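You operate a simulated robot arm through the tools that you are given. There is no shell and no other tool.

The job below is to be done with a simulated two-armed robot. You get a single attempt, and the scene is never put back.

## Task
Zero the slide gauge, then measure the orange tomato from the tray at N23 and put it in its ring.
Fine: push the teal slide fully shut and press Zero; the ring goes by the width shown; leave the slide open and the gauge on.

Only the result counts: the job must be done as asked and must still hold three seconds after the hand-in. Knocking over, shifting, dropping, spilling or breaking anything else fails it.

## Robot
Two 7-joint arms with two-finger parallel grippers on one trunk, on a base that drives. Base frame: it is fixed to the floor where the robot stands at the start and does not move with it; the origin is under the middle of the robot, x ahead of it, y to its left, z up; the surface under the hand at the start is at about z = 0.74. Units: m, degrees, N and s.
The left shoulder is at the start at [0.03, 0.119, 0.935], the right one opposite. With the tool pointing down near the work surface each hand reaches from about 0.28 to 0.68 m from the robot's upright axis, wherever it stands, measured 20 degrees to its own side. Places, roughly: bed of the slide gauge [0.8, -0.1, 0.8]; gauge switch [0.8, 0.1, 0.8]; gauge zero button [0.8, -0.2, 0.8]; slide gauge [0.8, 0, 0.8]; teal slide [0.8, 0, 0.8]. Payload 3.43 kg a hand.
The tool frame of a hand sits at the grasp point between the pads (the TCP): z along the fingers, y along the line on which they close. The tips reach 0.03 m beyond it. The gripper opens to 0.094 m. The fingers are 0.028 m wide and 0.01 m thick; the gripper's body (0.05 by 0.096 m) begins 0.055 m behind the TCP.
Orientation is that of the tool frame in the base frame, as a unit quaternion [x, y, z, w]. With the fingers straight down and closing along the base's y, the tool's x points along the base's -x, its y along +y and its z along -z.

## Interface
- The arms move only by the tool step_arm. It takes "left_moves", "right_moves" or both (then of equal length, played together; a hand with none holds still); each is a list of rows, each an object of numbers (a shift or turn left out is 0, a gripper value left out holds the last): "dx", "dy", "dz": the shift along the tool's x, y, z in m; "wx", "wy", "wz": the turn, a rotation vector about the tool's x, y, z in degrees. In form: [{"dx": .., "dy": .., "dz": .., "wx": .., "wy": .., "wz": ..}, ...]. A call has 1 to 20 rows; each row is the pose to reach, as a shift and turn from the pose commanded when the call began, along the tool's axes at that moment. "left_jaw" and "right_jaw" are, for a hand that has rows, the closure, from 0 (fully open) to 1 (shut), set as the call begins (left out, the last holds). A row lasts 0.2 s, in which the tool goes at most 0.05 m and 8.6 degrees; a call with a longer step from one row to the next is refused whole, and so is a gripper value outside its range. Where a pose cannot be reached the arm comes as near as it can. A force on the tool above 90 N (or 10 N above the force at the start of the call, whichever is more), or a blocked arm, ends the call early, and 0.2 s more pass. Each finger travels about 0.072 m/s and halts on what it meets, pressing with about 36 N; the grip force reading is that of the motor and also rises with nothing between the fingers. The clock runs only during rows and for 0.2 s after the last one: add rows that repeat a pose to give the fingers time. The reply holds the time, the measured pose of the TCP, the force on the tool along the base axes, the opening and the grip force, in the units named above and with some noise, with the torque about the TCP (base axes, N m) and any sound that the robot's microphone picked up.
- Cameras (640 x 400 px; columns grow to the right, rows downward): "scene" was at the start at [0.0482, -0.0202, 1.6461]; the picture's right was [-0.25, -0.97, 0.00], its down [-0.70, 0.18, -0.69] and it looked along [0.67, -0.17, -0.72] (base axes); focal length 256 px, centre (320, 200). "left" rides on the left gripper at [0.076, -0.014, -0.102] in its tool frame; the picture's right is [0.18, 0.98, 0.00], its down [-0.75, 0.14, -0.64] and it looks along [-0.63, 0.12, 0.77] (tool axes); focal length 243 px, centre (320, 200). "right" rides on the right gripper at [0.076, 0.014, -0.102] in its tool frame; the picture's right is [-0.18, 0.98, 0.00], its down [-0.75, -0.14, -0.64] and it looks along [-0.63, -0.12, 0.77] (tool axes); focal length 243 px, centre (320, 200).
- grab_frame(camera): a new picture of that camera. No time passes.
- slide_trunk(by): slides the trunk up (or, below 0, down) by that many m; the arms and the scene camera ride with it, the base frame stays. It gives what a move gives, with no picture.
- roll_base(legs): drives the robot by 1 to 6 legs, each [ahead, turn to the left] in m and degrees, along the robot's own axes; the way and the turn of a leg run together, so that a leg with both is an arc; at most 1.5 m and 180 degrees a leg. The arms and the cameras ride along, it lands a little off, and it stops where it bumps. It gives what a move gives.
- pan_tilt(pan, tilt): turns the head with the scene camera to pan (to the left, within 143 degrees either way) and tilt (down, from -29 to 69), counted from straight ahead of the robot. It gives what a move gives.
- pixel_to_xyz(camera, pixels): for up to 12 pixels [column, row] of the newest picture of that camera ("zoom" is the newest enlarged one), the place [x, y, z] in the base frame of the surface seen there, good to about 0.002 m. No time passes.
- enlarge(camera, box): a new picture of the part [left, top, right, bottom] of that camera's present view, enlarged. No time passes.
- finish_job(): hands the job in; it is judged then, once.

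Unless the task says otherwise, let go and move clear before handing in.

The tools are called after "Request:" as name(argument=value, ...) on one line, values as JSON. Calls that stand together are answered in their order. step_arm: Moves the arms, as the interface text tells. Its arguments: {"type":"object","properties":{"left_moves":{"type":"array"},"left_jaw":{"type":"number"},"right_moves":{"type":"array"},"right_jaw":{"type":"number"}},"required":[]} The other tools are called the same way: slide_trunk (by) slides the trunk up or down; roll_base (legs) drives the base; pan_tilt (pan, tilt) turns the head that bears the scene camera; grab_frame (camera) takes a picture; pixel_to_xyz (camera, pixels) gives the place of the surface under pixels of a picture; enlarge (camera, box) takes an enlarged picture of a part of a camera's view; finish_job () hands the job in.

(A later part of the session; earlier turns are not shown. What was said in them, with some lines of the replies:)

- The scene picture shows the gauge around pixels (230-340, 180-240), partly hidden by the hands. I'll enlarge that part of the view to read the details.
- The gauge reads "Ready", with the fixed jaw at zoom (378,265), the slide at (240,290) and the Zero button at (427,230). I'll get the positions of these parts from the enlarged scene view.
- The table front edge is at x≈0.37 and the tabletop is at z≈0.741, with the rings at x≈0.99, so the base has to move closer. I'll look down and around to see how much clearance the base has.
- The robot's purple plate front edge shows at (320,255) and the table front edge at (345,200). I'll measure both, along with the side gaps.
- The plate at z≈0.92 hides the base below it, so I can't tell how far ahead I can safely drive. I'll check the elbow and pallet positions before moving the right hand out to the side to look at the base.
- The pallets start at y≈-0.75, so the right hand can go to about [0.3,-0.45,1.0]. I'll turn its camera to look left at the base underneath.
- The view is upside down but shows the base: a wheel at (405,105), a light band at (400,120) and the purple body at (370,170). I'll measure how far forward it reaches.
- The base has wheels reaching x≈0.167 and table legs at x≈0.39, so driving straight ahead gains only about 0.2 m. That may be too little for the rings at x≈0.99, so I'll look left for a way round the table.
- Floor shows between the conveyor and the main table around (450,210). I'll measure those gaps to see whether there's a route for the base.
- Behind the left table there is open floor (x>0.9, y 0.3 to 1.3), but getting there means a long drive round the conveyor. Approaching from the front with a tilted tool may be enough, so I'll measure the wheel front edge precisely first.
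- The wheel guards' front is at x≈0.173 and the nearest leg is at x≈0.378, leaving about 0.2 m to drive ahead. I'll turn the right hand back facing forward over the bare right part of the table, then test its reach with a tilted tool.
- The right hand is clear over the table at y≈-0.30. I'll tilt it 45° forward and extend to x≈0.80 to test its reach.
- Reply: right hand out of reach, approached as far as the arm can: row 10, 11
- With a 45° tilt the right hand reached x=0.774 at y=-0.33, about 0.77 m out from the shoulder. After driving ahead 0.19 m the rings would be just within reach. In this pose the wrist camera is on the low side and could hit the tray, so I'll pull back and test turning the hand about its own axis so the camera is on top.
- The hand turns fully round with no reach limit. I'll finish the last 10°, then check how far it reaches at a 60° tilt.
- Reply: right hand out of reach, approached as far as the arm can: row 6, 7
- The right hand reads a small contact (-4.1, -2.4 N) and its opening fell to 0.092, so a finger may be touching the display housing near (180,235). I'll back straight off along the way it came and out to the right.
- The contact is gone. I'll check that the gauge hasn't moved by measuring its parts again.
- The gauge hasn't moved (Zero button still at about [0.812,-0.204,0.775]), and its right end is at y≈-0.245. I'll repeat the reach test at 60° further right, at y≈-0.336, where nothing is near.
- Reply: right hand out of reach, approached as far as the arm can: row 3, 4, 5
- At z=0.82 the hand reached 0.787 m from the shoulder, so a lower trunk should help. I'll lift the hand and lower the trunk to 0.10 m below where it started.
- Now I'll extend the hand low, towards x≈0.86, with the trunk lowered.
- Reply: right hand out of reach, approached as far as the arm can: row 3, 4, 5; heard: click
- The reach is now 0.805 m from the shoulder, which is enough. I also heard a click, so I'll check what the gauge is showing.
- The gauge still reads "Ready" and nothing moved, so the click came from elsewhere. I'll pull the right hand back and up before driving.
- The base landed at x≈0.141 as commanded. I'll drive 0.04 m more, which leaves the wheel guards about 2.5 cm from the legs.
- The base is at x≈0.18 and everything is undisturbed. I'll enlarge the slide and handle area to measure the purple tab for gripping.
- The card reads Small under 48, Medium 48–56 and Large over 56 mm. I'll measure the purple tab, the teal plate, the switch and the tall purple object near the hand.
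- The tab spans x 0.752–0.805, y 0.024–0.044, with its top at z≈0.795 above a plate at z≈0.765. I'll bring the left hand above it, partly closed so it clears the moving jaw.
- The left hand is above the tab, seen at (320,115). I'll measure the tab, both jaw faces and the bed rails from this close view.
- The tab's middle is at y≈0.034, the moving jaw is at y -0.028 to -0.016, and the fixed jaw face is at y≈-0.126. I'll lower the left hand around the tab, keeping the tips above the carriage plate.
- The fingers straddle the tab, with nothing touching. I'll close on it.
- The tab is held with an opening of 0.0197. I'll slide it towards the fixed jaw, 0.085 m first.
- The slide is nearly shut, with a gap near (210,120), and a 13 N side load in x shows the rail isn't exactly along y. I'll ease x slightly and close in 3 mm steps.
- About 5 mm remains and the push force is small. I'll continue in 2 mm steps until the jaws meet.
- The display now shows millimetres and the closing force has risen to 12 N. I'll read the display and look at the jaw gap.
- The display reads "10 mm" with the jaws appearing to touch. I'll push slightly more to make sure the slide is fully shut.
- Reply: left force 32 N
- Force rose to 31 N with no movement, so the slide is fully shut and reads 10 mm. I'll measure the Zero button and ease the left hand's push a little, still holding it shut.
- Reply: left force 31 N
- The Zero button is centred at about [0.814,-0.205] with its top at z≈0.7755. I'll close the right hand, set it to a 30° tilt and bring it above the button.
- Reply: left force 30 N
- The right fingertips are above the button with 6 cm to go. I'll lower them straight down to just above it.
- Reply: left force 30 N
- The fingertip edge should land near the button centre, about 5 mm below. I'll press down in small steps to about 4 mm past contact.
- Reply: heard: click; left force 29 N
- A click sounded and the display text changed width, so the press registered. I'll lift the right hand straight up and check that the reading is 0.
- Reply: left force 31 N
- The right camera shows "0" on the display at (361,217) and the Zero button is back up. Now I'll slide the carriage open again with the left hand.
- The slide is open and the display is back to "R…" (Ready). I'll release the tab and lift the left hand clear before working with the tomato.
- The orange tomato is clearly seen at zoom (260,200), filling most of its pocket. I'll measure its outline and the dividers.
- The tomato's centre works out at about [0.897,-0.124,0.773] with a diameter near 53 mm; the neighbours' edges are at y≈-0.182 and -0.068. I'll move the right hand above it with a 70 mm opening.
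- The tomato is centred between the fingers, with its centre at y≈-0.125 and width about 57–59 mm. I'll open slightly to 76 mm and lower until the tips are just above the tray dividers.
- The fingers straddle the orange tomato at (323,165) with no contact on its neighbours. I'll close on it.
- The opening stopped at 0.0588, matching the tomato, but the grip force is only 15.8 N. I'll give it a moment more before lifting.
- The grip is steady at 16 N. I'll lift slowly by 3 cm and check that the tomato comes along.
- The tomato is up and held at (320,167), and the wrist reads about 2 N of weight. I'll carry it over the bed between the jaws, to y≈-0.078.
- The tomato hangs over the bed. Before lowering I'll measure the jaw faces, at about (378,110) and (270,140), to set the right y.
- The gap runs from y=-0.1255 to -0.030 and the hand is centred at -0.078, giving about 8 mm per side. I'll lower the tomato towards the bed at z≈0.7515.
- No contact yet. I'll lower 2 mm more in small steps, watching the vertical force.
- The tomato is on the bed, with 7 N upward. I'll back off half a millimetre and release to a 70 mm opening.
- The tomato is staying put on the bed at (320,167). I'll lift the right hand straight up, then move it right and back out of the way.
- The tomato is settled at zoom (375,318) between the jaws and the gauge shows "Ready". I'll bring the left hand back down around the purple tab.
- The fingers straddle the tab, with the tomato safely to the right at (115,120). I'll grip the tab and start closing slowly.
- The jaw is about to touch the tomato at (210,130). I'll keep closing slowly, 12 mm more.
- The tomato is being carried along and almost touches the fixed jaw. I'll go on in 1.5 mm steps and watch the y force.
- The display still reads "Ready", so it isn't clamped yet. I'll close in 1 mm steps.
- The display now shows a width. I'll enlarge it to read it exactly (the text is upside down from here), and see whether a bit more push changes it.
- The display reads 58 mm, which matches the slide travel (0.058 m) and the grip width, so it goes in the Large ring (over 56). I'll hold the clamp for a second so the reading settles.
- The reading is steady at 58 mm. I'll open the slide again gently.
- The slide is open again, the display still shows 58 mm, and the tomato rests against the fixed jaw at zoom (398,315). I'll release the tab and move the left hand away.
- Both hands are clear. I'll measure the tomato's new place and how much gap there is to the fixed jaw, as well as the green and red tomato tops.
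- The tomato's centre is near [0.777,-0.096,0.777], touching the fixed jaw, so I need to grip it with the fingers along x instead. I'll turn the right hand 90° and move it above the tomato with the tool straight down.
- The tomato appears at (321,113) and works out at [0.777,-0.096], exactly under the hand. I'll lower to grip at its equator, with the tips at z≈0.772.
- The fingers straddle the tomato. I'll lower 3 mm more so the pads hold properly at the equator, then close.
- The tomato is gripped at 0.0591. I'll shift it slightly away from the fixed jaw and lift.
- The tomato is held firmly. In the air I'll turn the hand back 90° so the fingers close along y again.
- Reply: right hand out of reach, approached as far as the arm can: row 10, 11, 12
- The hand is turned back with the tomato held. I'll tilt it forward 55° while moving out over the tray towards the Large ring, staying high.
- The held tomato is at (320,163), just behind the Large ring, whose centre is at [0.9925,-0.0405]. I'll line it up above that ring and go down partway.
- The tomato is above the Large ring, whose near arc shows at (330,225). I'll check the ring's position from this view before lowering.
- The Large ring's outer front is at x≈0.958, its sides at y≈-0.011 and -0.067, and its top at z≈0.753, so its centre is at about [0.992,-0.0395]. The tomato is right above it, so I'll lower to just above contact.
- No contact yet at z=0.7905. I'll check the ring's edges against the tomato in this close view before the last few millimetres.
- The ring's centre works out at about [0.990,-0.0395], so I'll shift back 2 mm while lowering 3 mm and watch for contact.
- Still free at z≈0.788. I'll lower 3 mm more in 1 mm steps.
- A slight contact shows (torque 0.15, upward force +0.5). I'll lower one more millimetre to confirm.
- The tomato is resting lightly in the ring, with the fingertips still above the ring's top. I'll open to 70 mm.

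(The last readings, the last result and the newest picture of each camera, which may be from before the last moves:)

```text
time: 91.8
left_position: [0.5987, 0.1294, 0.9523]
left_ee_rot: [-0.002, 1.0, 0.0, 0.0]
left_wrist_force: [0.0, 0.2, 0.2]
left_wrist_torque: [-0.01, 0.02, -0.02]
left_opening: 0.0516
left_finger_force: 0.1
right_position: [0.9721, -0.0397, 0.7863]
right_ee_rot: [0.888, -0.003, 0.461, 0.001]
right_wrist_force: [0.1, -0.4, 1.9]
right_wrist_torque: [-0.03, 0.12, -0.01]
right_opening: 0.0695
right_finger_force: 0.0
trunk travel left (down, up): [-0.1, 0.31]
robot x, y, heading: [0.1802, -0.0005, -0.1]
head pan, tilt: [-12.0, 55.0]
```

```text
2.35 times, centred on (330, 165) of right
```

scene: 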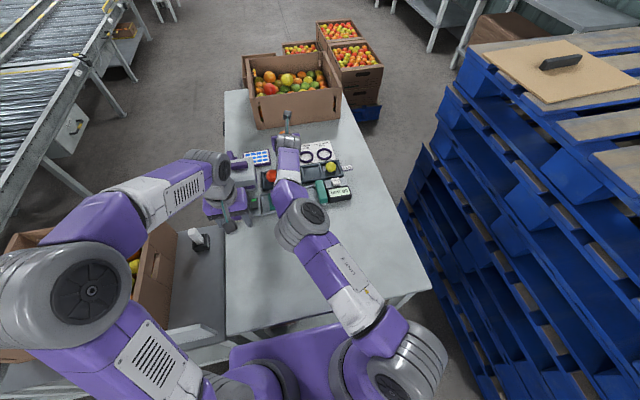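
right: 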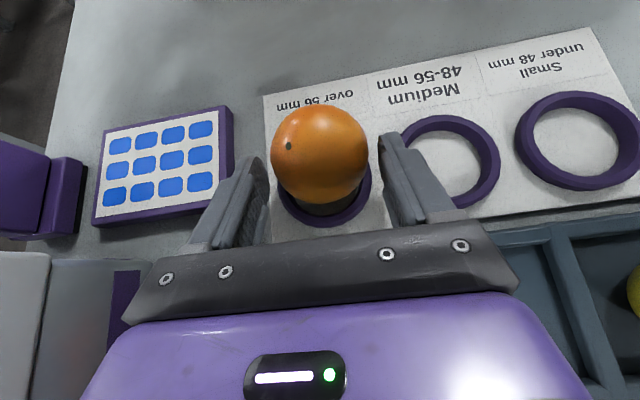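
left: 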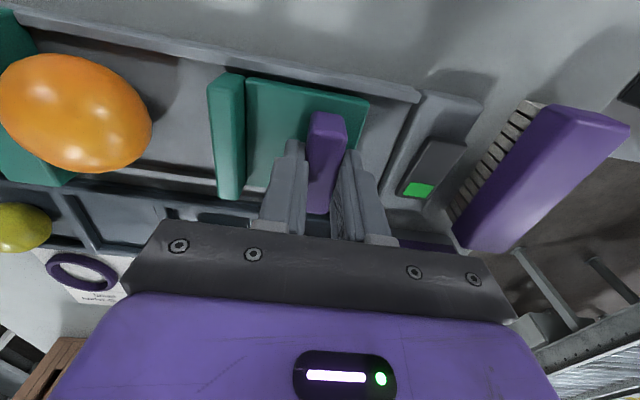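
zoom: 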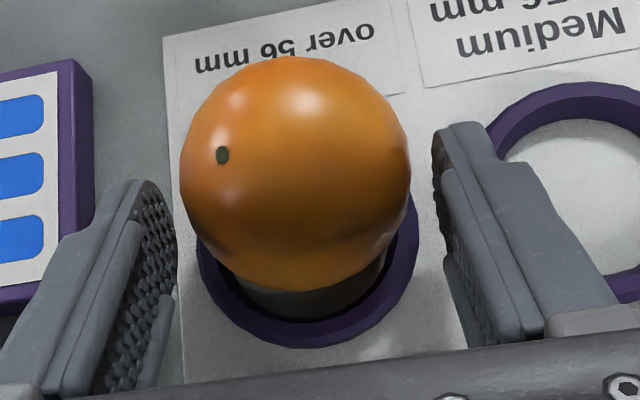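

The tomato is sitting in the Large ring, but the hand still reads 1.9 N upward with torque 0.12, which points to light contact about 6 cm behind the fingers, near the green tomato or tray. I'll lift straight up, without pulling back, so I don't drag anything.

Request:
step_arm(right_moves=[{"dx": 0.0041, "dz": -0.0029}, {"dx": 0.0123, "dz": -0.0086}, {"dx": 0.0246, "dz": -0.0172}, {"dx": 0.041, "dz": -0.0287}, {"dx": 0.0573, "dz": -0.0402}, {"dx": 0.0655, "dz": -0.046}])

Request:
grab_frame(camera="right")

Request:
grab_frame(camera="scene")

```text
time: 93.2
left_position: [0.5995, 0.1299, 0.9513]
left_ee_rot: [-0.002, 1.0, 0.0, 0.0]
left_wrist_force: [0.7, 0.7, 0.0]
left_wrist_torque: [-0.01, 0.01, -0.01]
left_opening: 0.0516
left_finger_force: 0.0
right_position: [0.9716, -0.0408, 0.8643]
right_ee_rot: [0.888, -0.004, 0.461, 0.001]
right_wrist_force: [0.1, 0.4, 0.2]
right_wrist_torque: [0.0, -0.01, -0.01]
right_opening: 0.0697
right_finger_force: 0.1
trunk travel left (down, up): [-0.1, 0.31]
robot x, y, heading: [0.1811, -0.0022, -0.3]
head pan, tilt: [-12.0, 55.0]
```

```text
taken
```

right: 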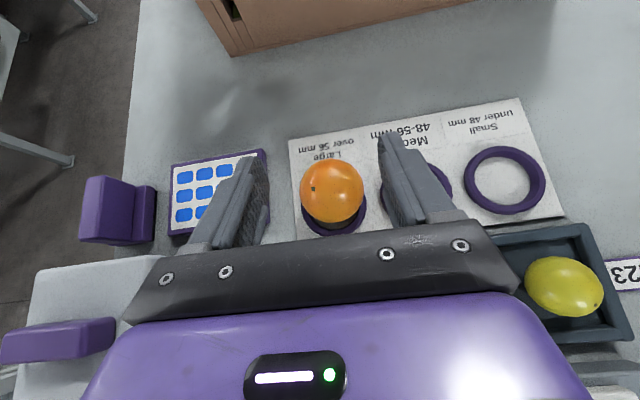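

```text
taken
```

scene: 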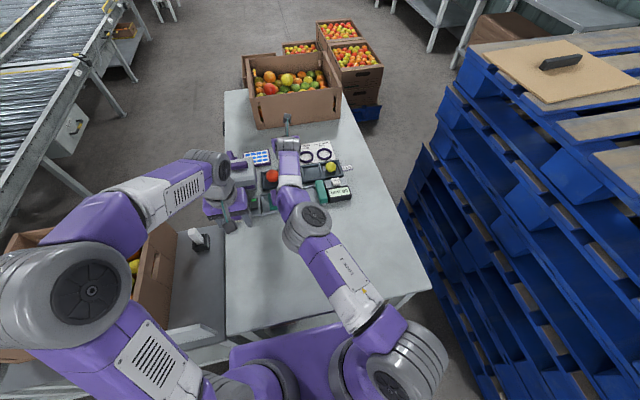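

The hand is free with no forces. I'll pull it up, back and to the right to clear the view, then inspect everything.

Request:
step_arm(right_moves=[{"dx": 0.02, "dy": 0.0, "dz": -0.02}, {"dx": 0.025, "dy": 0.02, "dz": -0.05}, {"dx": 0.02, "dy": 0.05, "dz": -0.08}, {"dx": 0.01, "dy": 0.085, "dz": -0.11}, {"dx": -0.005, "dy": 0.12, "dz": -0.14}, {"dx": -0.02, "dy": 0.155, "dz": -0.17}, {"dx": -0.035, "dy": 0.19, "dz": -0.19}, {"dx": -0.0493, "dy": 0.225, "dz": -0.21}, {"dx": -0.06, "dy": 0.26, "dz": -0.225}])

Request:
grab_frame(camera="scene")

Request:
enlarge(camera="scene", box=[230, 130, 358, 210])

```text
time: 95.2
left_position: [0.5999, 0.1282, 0.9518]
left_ee_rot: [-0.001, 1.0, 0.0, -0.001]
left_wrist_force: [0.5, -0.7, -0.4]
left_wrist_torque: [0.02, 0.0, 0.0]
left_opening: 0.0517
left_finger_force: 0.0
right_position: [0.7503, -0.2976, 0.9457]
right_ee_rot: [0.888, -0.002, 0.46, 0.0]
right_wrist_force: [-0.6, 0.0, 0.5]
right_wrist_torque: [0.0, 0.0, 0.01]
right_opening: 0.0695
right_finger_force: 0.0
trunk travel left (down, up): [-0.1, 0.31]
robot x, y, heading: [0.178, -0.0025, -0.4]
head pan, tilt: [-12.0, 55.0]
```

```text
taken
```

scene: 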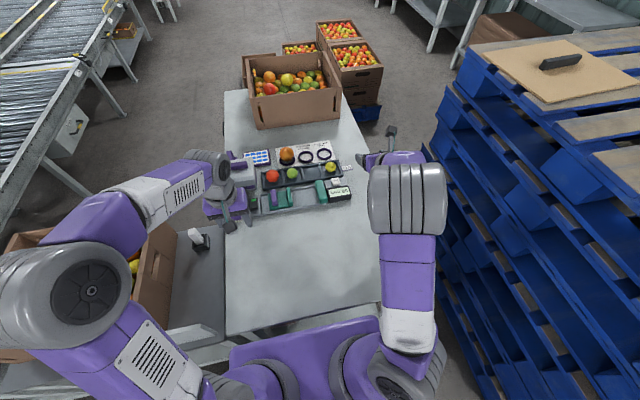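

```text
5.00 times, centred on (294, 170) of scene
```

zoom: 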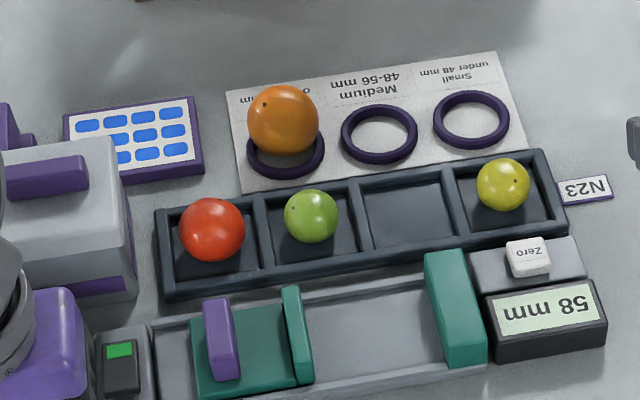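

The orange tomato sits in the Large ring, the slide is open, the switch is green and the display reads 58 mm. I'll check the tomato's exact position in the ring, and the green tomato and tray against where they were before.

Request:
pixel_to_xyz(camera="zoom", pixels=[[283, 120], [250, 122], [316, 122], [283, 90], [283, 150], [287, 172], [250, 160], [323, 160], [312, 195], [213, 205], [505, 165], [255, 190]])

Request:
enlarge(camera="scene", box=[265, 140, 321, 175])

Request:
grab_frame(camera="right")

```text
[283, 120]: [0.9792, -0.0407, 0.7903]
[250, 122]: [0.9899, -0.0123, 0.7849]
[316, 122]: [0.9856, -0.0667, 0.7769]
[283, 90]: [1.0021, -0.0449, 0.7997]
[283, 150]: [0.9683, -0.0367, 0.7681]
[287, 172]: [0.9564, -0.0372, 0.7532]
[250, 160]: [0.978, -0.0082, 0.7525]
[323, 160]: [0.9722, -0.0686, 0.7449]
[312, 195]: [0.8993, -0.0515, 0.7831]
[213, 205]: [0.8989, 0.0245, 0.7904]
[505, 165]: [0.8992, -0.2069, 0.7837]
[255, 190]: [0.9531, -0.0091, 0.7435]
```

```text
11.43 times, centred on (293, 158) of scene
```

zoom: 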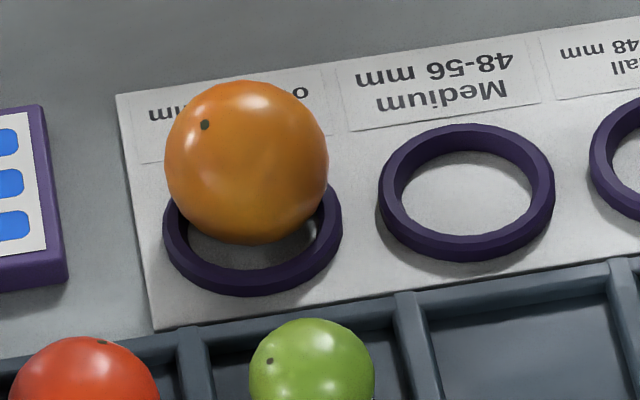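

```text
taken
```

right: 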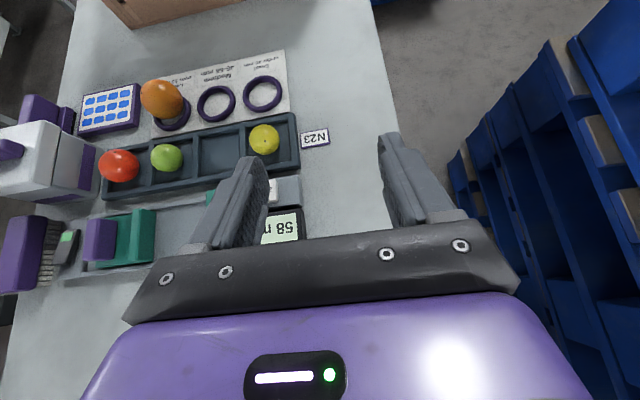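

The ring, tray and other tomatoes are where they were. The orange tomato rests on the card inside the Large ring, leaning slightly towards its back edge. I'll move the right hand further clear, wait a little, and check that nothing is still moving.

Request:
step_arm(right_moves=[{"dz": -0.02}, {"dz": -0.05}, {"dz": -0.08}, {"dz": -0.1}, {"dz": -0.1}, {"dz": -0.1}, {"dz": -0.1}, {"dz": -0.1}, {"dz": -0.1}, {"dz": -0.1}])

Request:
enlarge(camera="scene", box=[265, 140, 321, 175])

Request:
enlarge(camera="scene", box=[230, 130, 358, 210])

```text
time: 97.4
left_position: [0.5995, 0.1301, 0.9514]
left_ee_rot: [-0.002, 1.0, 0.0, 0.0]
left_wrist_force: [-0.1, -0.3, -0.6]
left_wrist_torque: [0.02, -0.03, 0.02]
left_opening: 0.0515
left_finger_force: 0.0
right_position: [0.6708, -0.298, 1.005]
right_ee_rot: [0.888, -0.003, 0.46, 0.001]
right_wrist_force: [0.5, -0.1, 0.6]
right_wrist_torque: [-0.01, 0.0, 0.0]
right_opening: 0.0695
right_finger_force: 0.1
trunk travel left (down, up): [-0.1, 0.31]
robot x, y, heading: [0.1809, -0.0016, 0.2]
head pan, tilt: [-12.0, 55.0]
```

```text
11.43 times, centred on (293, 158) of scene
```

zoom: 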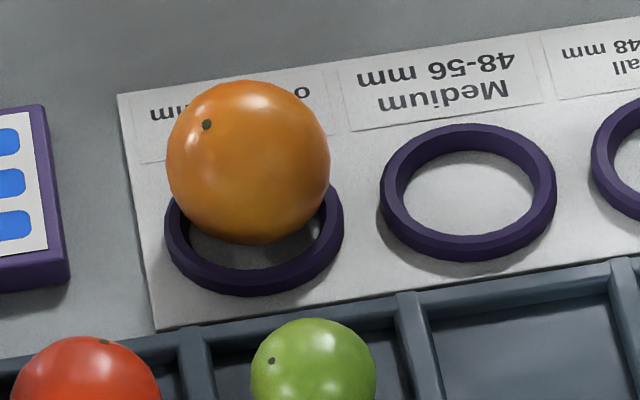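

```text
5.00 times, centred on (294, 170) of scene
```

zoom: 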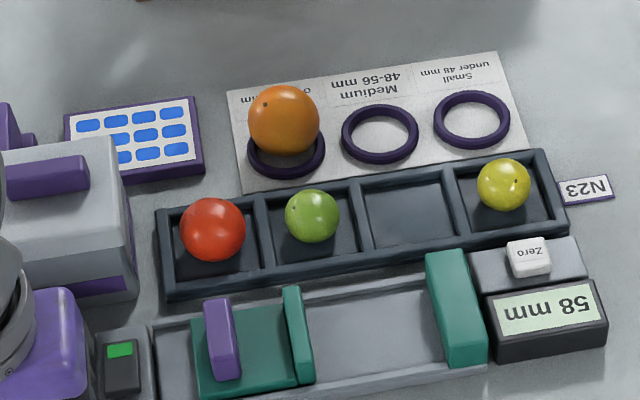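

The picture is unchanged two seconds later: tomato, ring, tray, slide and display are all stable. I'll measure points over the tomato's top and the ring to judge how well it is seated.

Request:
enlarge(camera="scene", box=[265, 140, 321, 175])

Request:
pixel_to_xyz(camera="zoom", pixels=[[246, 90], [246, 100], [246, 115], [246, 135], [246, 160], [246, 185], [246, 210], [246, 235], [175, 160], [318, 160], [200, 120], [295, 120]])

Request:
pixel_to_xyz(camera="zoom", pixels=[[245, 275], [245, 290], [175, 230], [335, 220], [245, 255], [467, 128], [467, 255], [385, 195], [550, 195], [467, 193], [205, 270], [310, 265]])

```text
11.43 times, centred on (293, 158) of scene
```

zoom: 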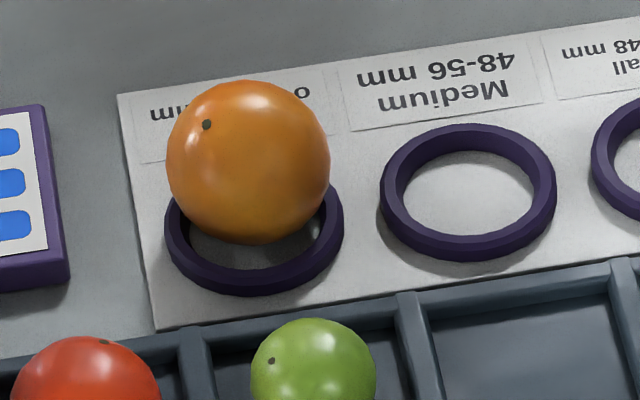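

```text
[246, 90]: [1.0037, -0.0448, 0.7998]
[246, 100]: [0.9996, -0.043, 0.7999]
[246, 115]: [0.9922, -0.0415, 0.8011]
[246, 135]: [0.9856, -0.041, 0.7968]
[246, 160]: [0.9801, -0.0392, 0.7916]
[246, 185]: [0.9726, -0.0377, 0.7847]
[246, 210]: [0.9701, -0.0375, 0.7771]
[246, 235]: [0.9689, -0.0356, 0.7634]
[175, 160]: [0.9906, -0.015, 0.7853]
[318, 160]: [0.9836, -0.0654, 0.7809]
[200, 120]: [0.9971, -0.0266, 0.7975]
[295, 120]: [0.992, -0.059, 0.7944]
```

```text
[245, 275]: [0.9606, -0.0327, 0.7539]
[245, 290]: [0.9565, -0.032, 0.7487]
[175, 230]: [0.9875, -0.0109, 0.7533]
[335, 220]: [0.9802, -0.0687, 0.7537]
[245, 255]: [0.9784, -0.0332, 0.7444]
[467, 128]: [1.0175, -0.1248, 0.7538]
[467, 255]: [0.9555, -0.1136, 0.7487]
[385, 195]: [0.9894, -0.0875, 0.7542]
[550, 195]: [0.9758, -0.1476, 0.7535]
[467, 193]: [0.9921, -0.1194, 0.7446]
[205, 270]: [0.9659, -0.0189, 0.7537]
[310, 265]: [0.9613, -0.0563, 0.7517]
```

The tomato's top is at z≈0.801 and its front at x≈0.9685. It is resting on the card inside the Large ring (centre about [0.989,-0.0395]), and it hasn't moved. The slide is open, the gauge is on showing 58 mm, both hands are clear and nothing else has moved, so I'm handing in.

Request:
finish_job()

```text
The job is handed in.
```

I zeroed the slide gauge, measured the orange tomato from tray N23 at 58 mm, and put it in the Large ring (over 56 mm). I've handed the job in; no verdict came back.

- **Zeroing:** With the teal slide pushed fully shut, the gauge read 10 mm. I pressed Zero, heard it click, and it went to 0.
- **Measuring:** The 58 mm reading held steady while the tomato was clamped. It also matched how far the slide had moved and the width at the gripper.
- **Placing:** The tomato rests on the card inside the Large ring, about 8 mm towards the back from its centre. It leans lightly on the ring's back edge and did not move over the few seconds I watched.
- **How I left it:** The slide is open, the gauge is on and still showing 58 mm, and both hands are empty and clear.

**Light touches:** A finger brushed the end of the display housing early on. Near the end, the hand pressed lightly (about 2 N), probably on the green tomato or the tray. The gauge still measured in the same place after the first touch, and the tray and its tomatoes did after the second.
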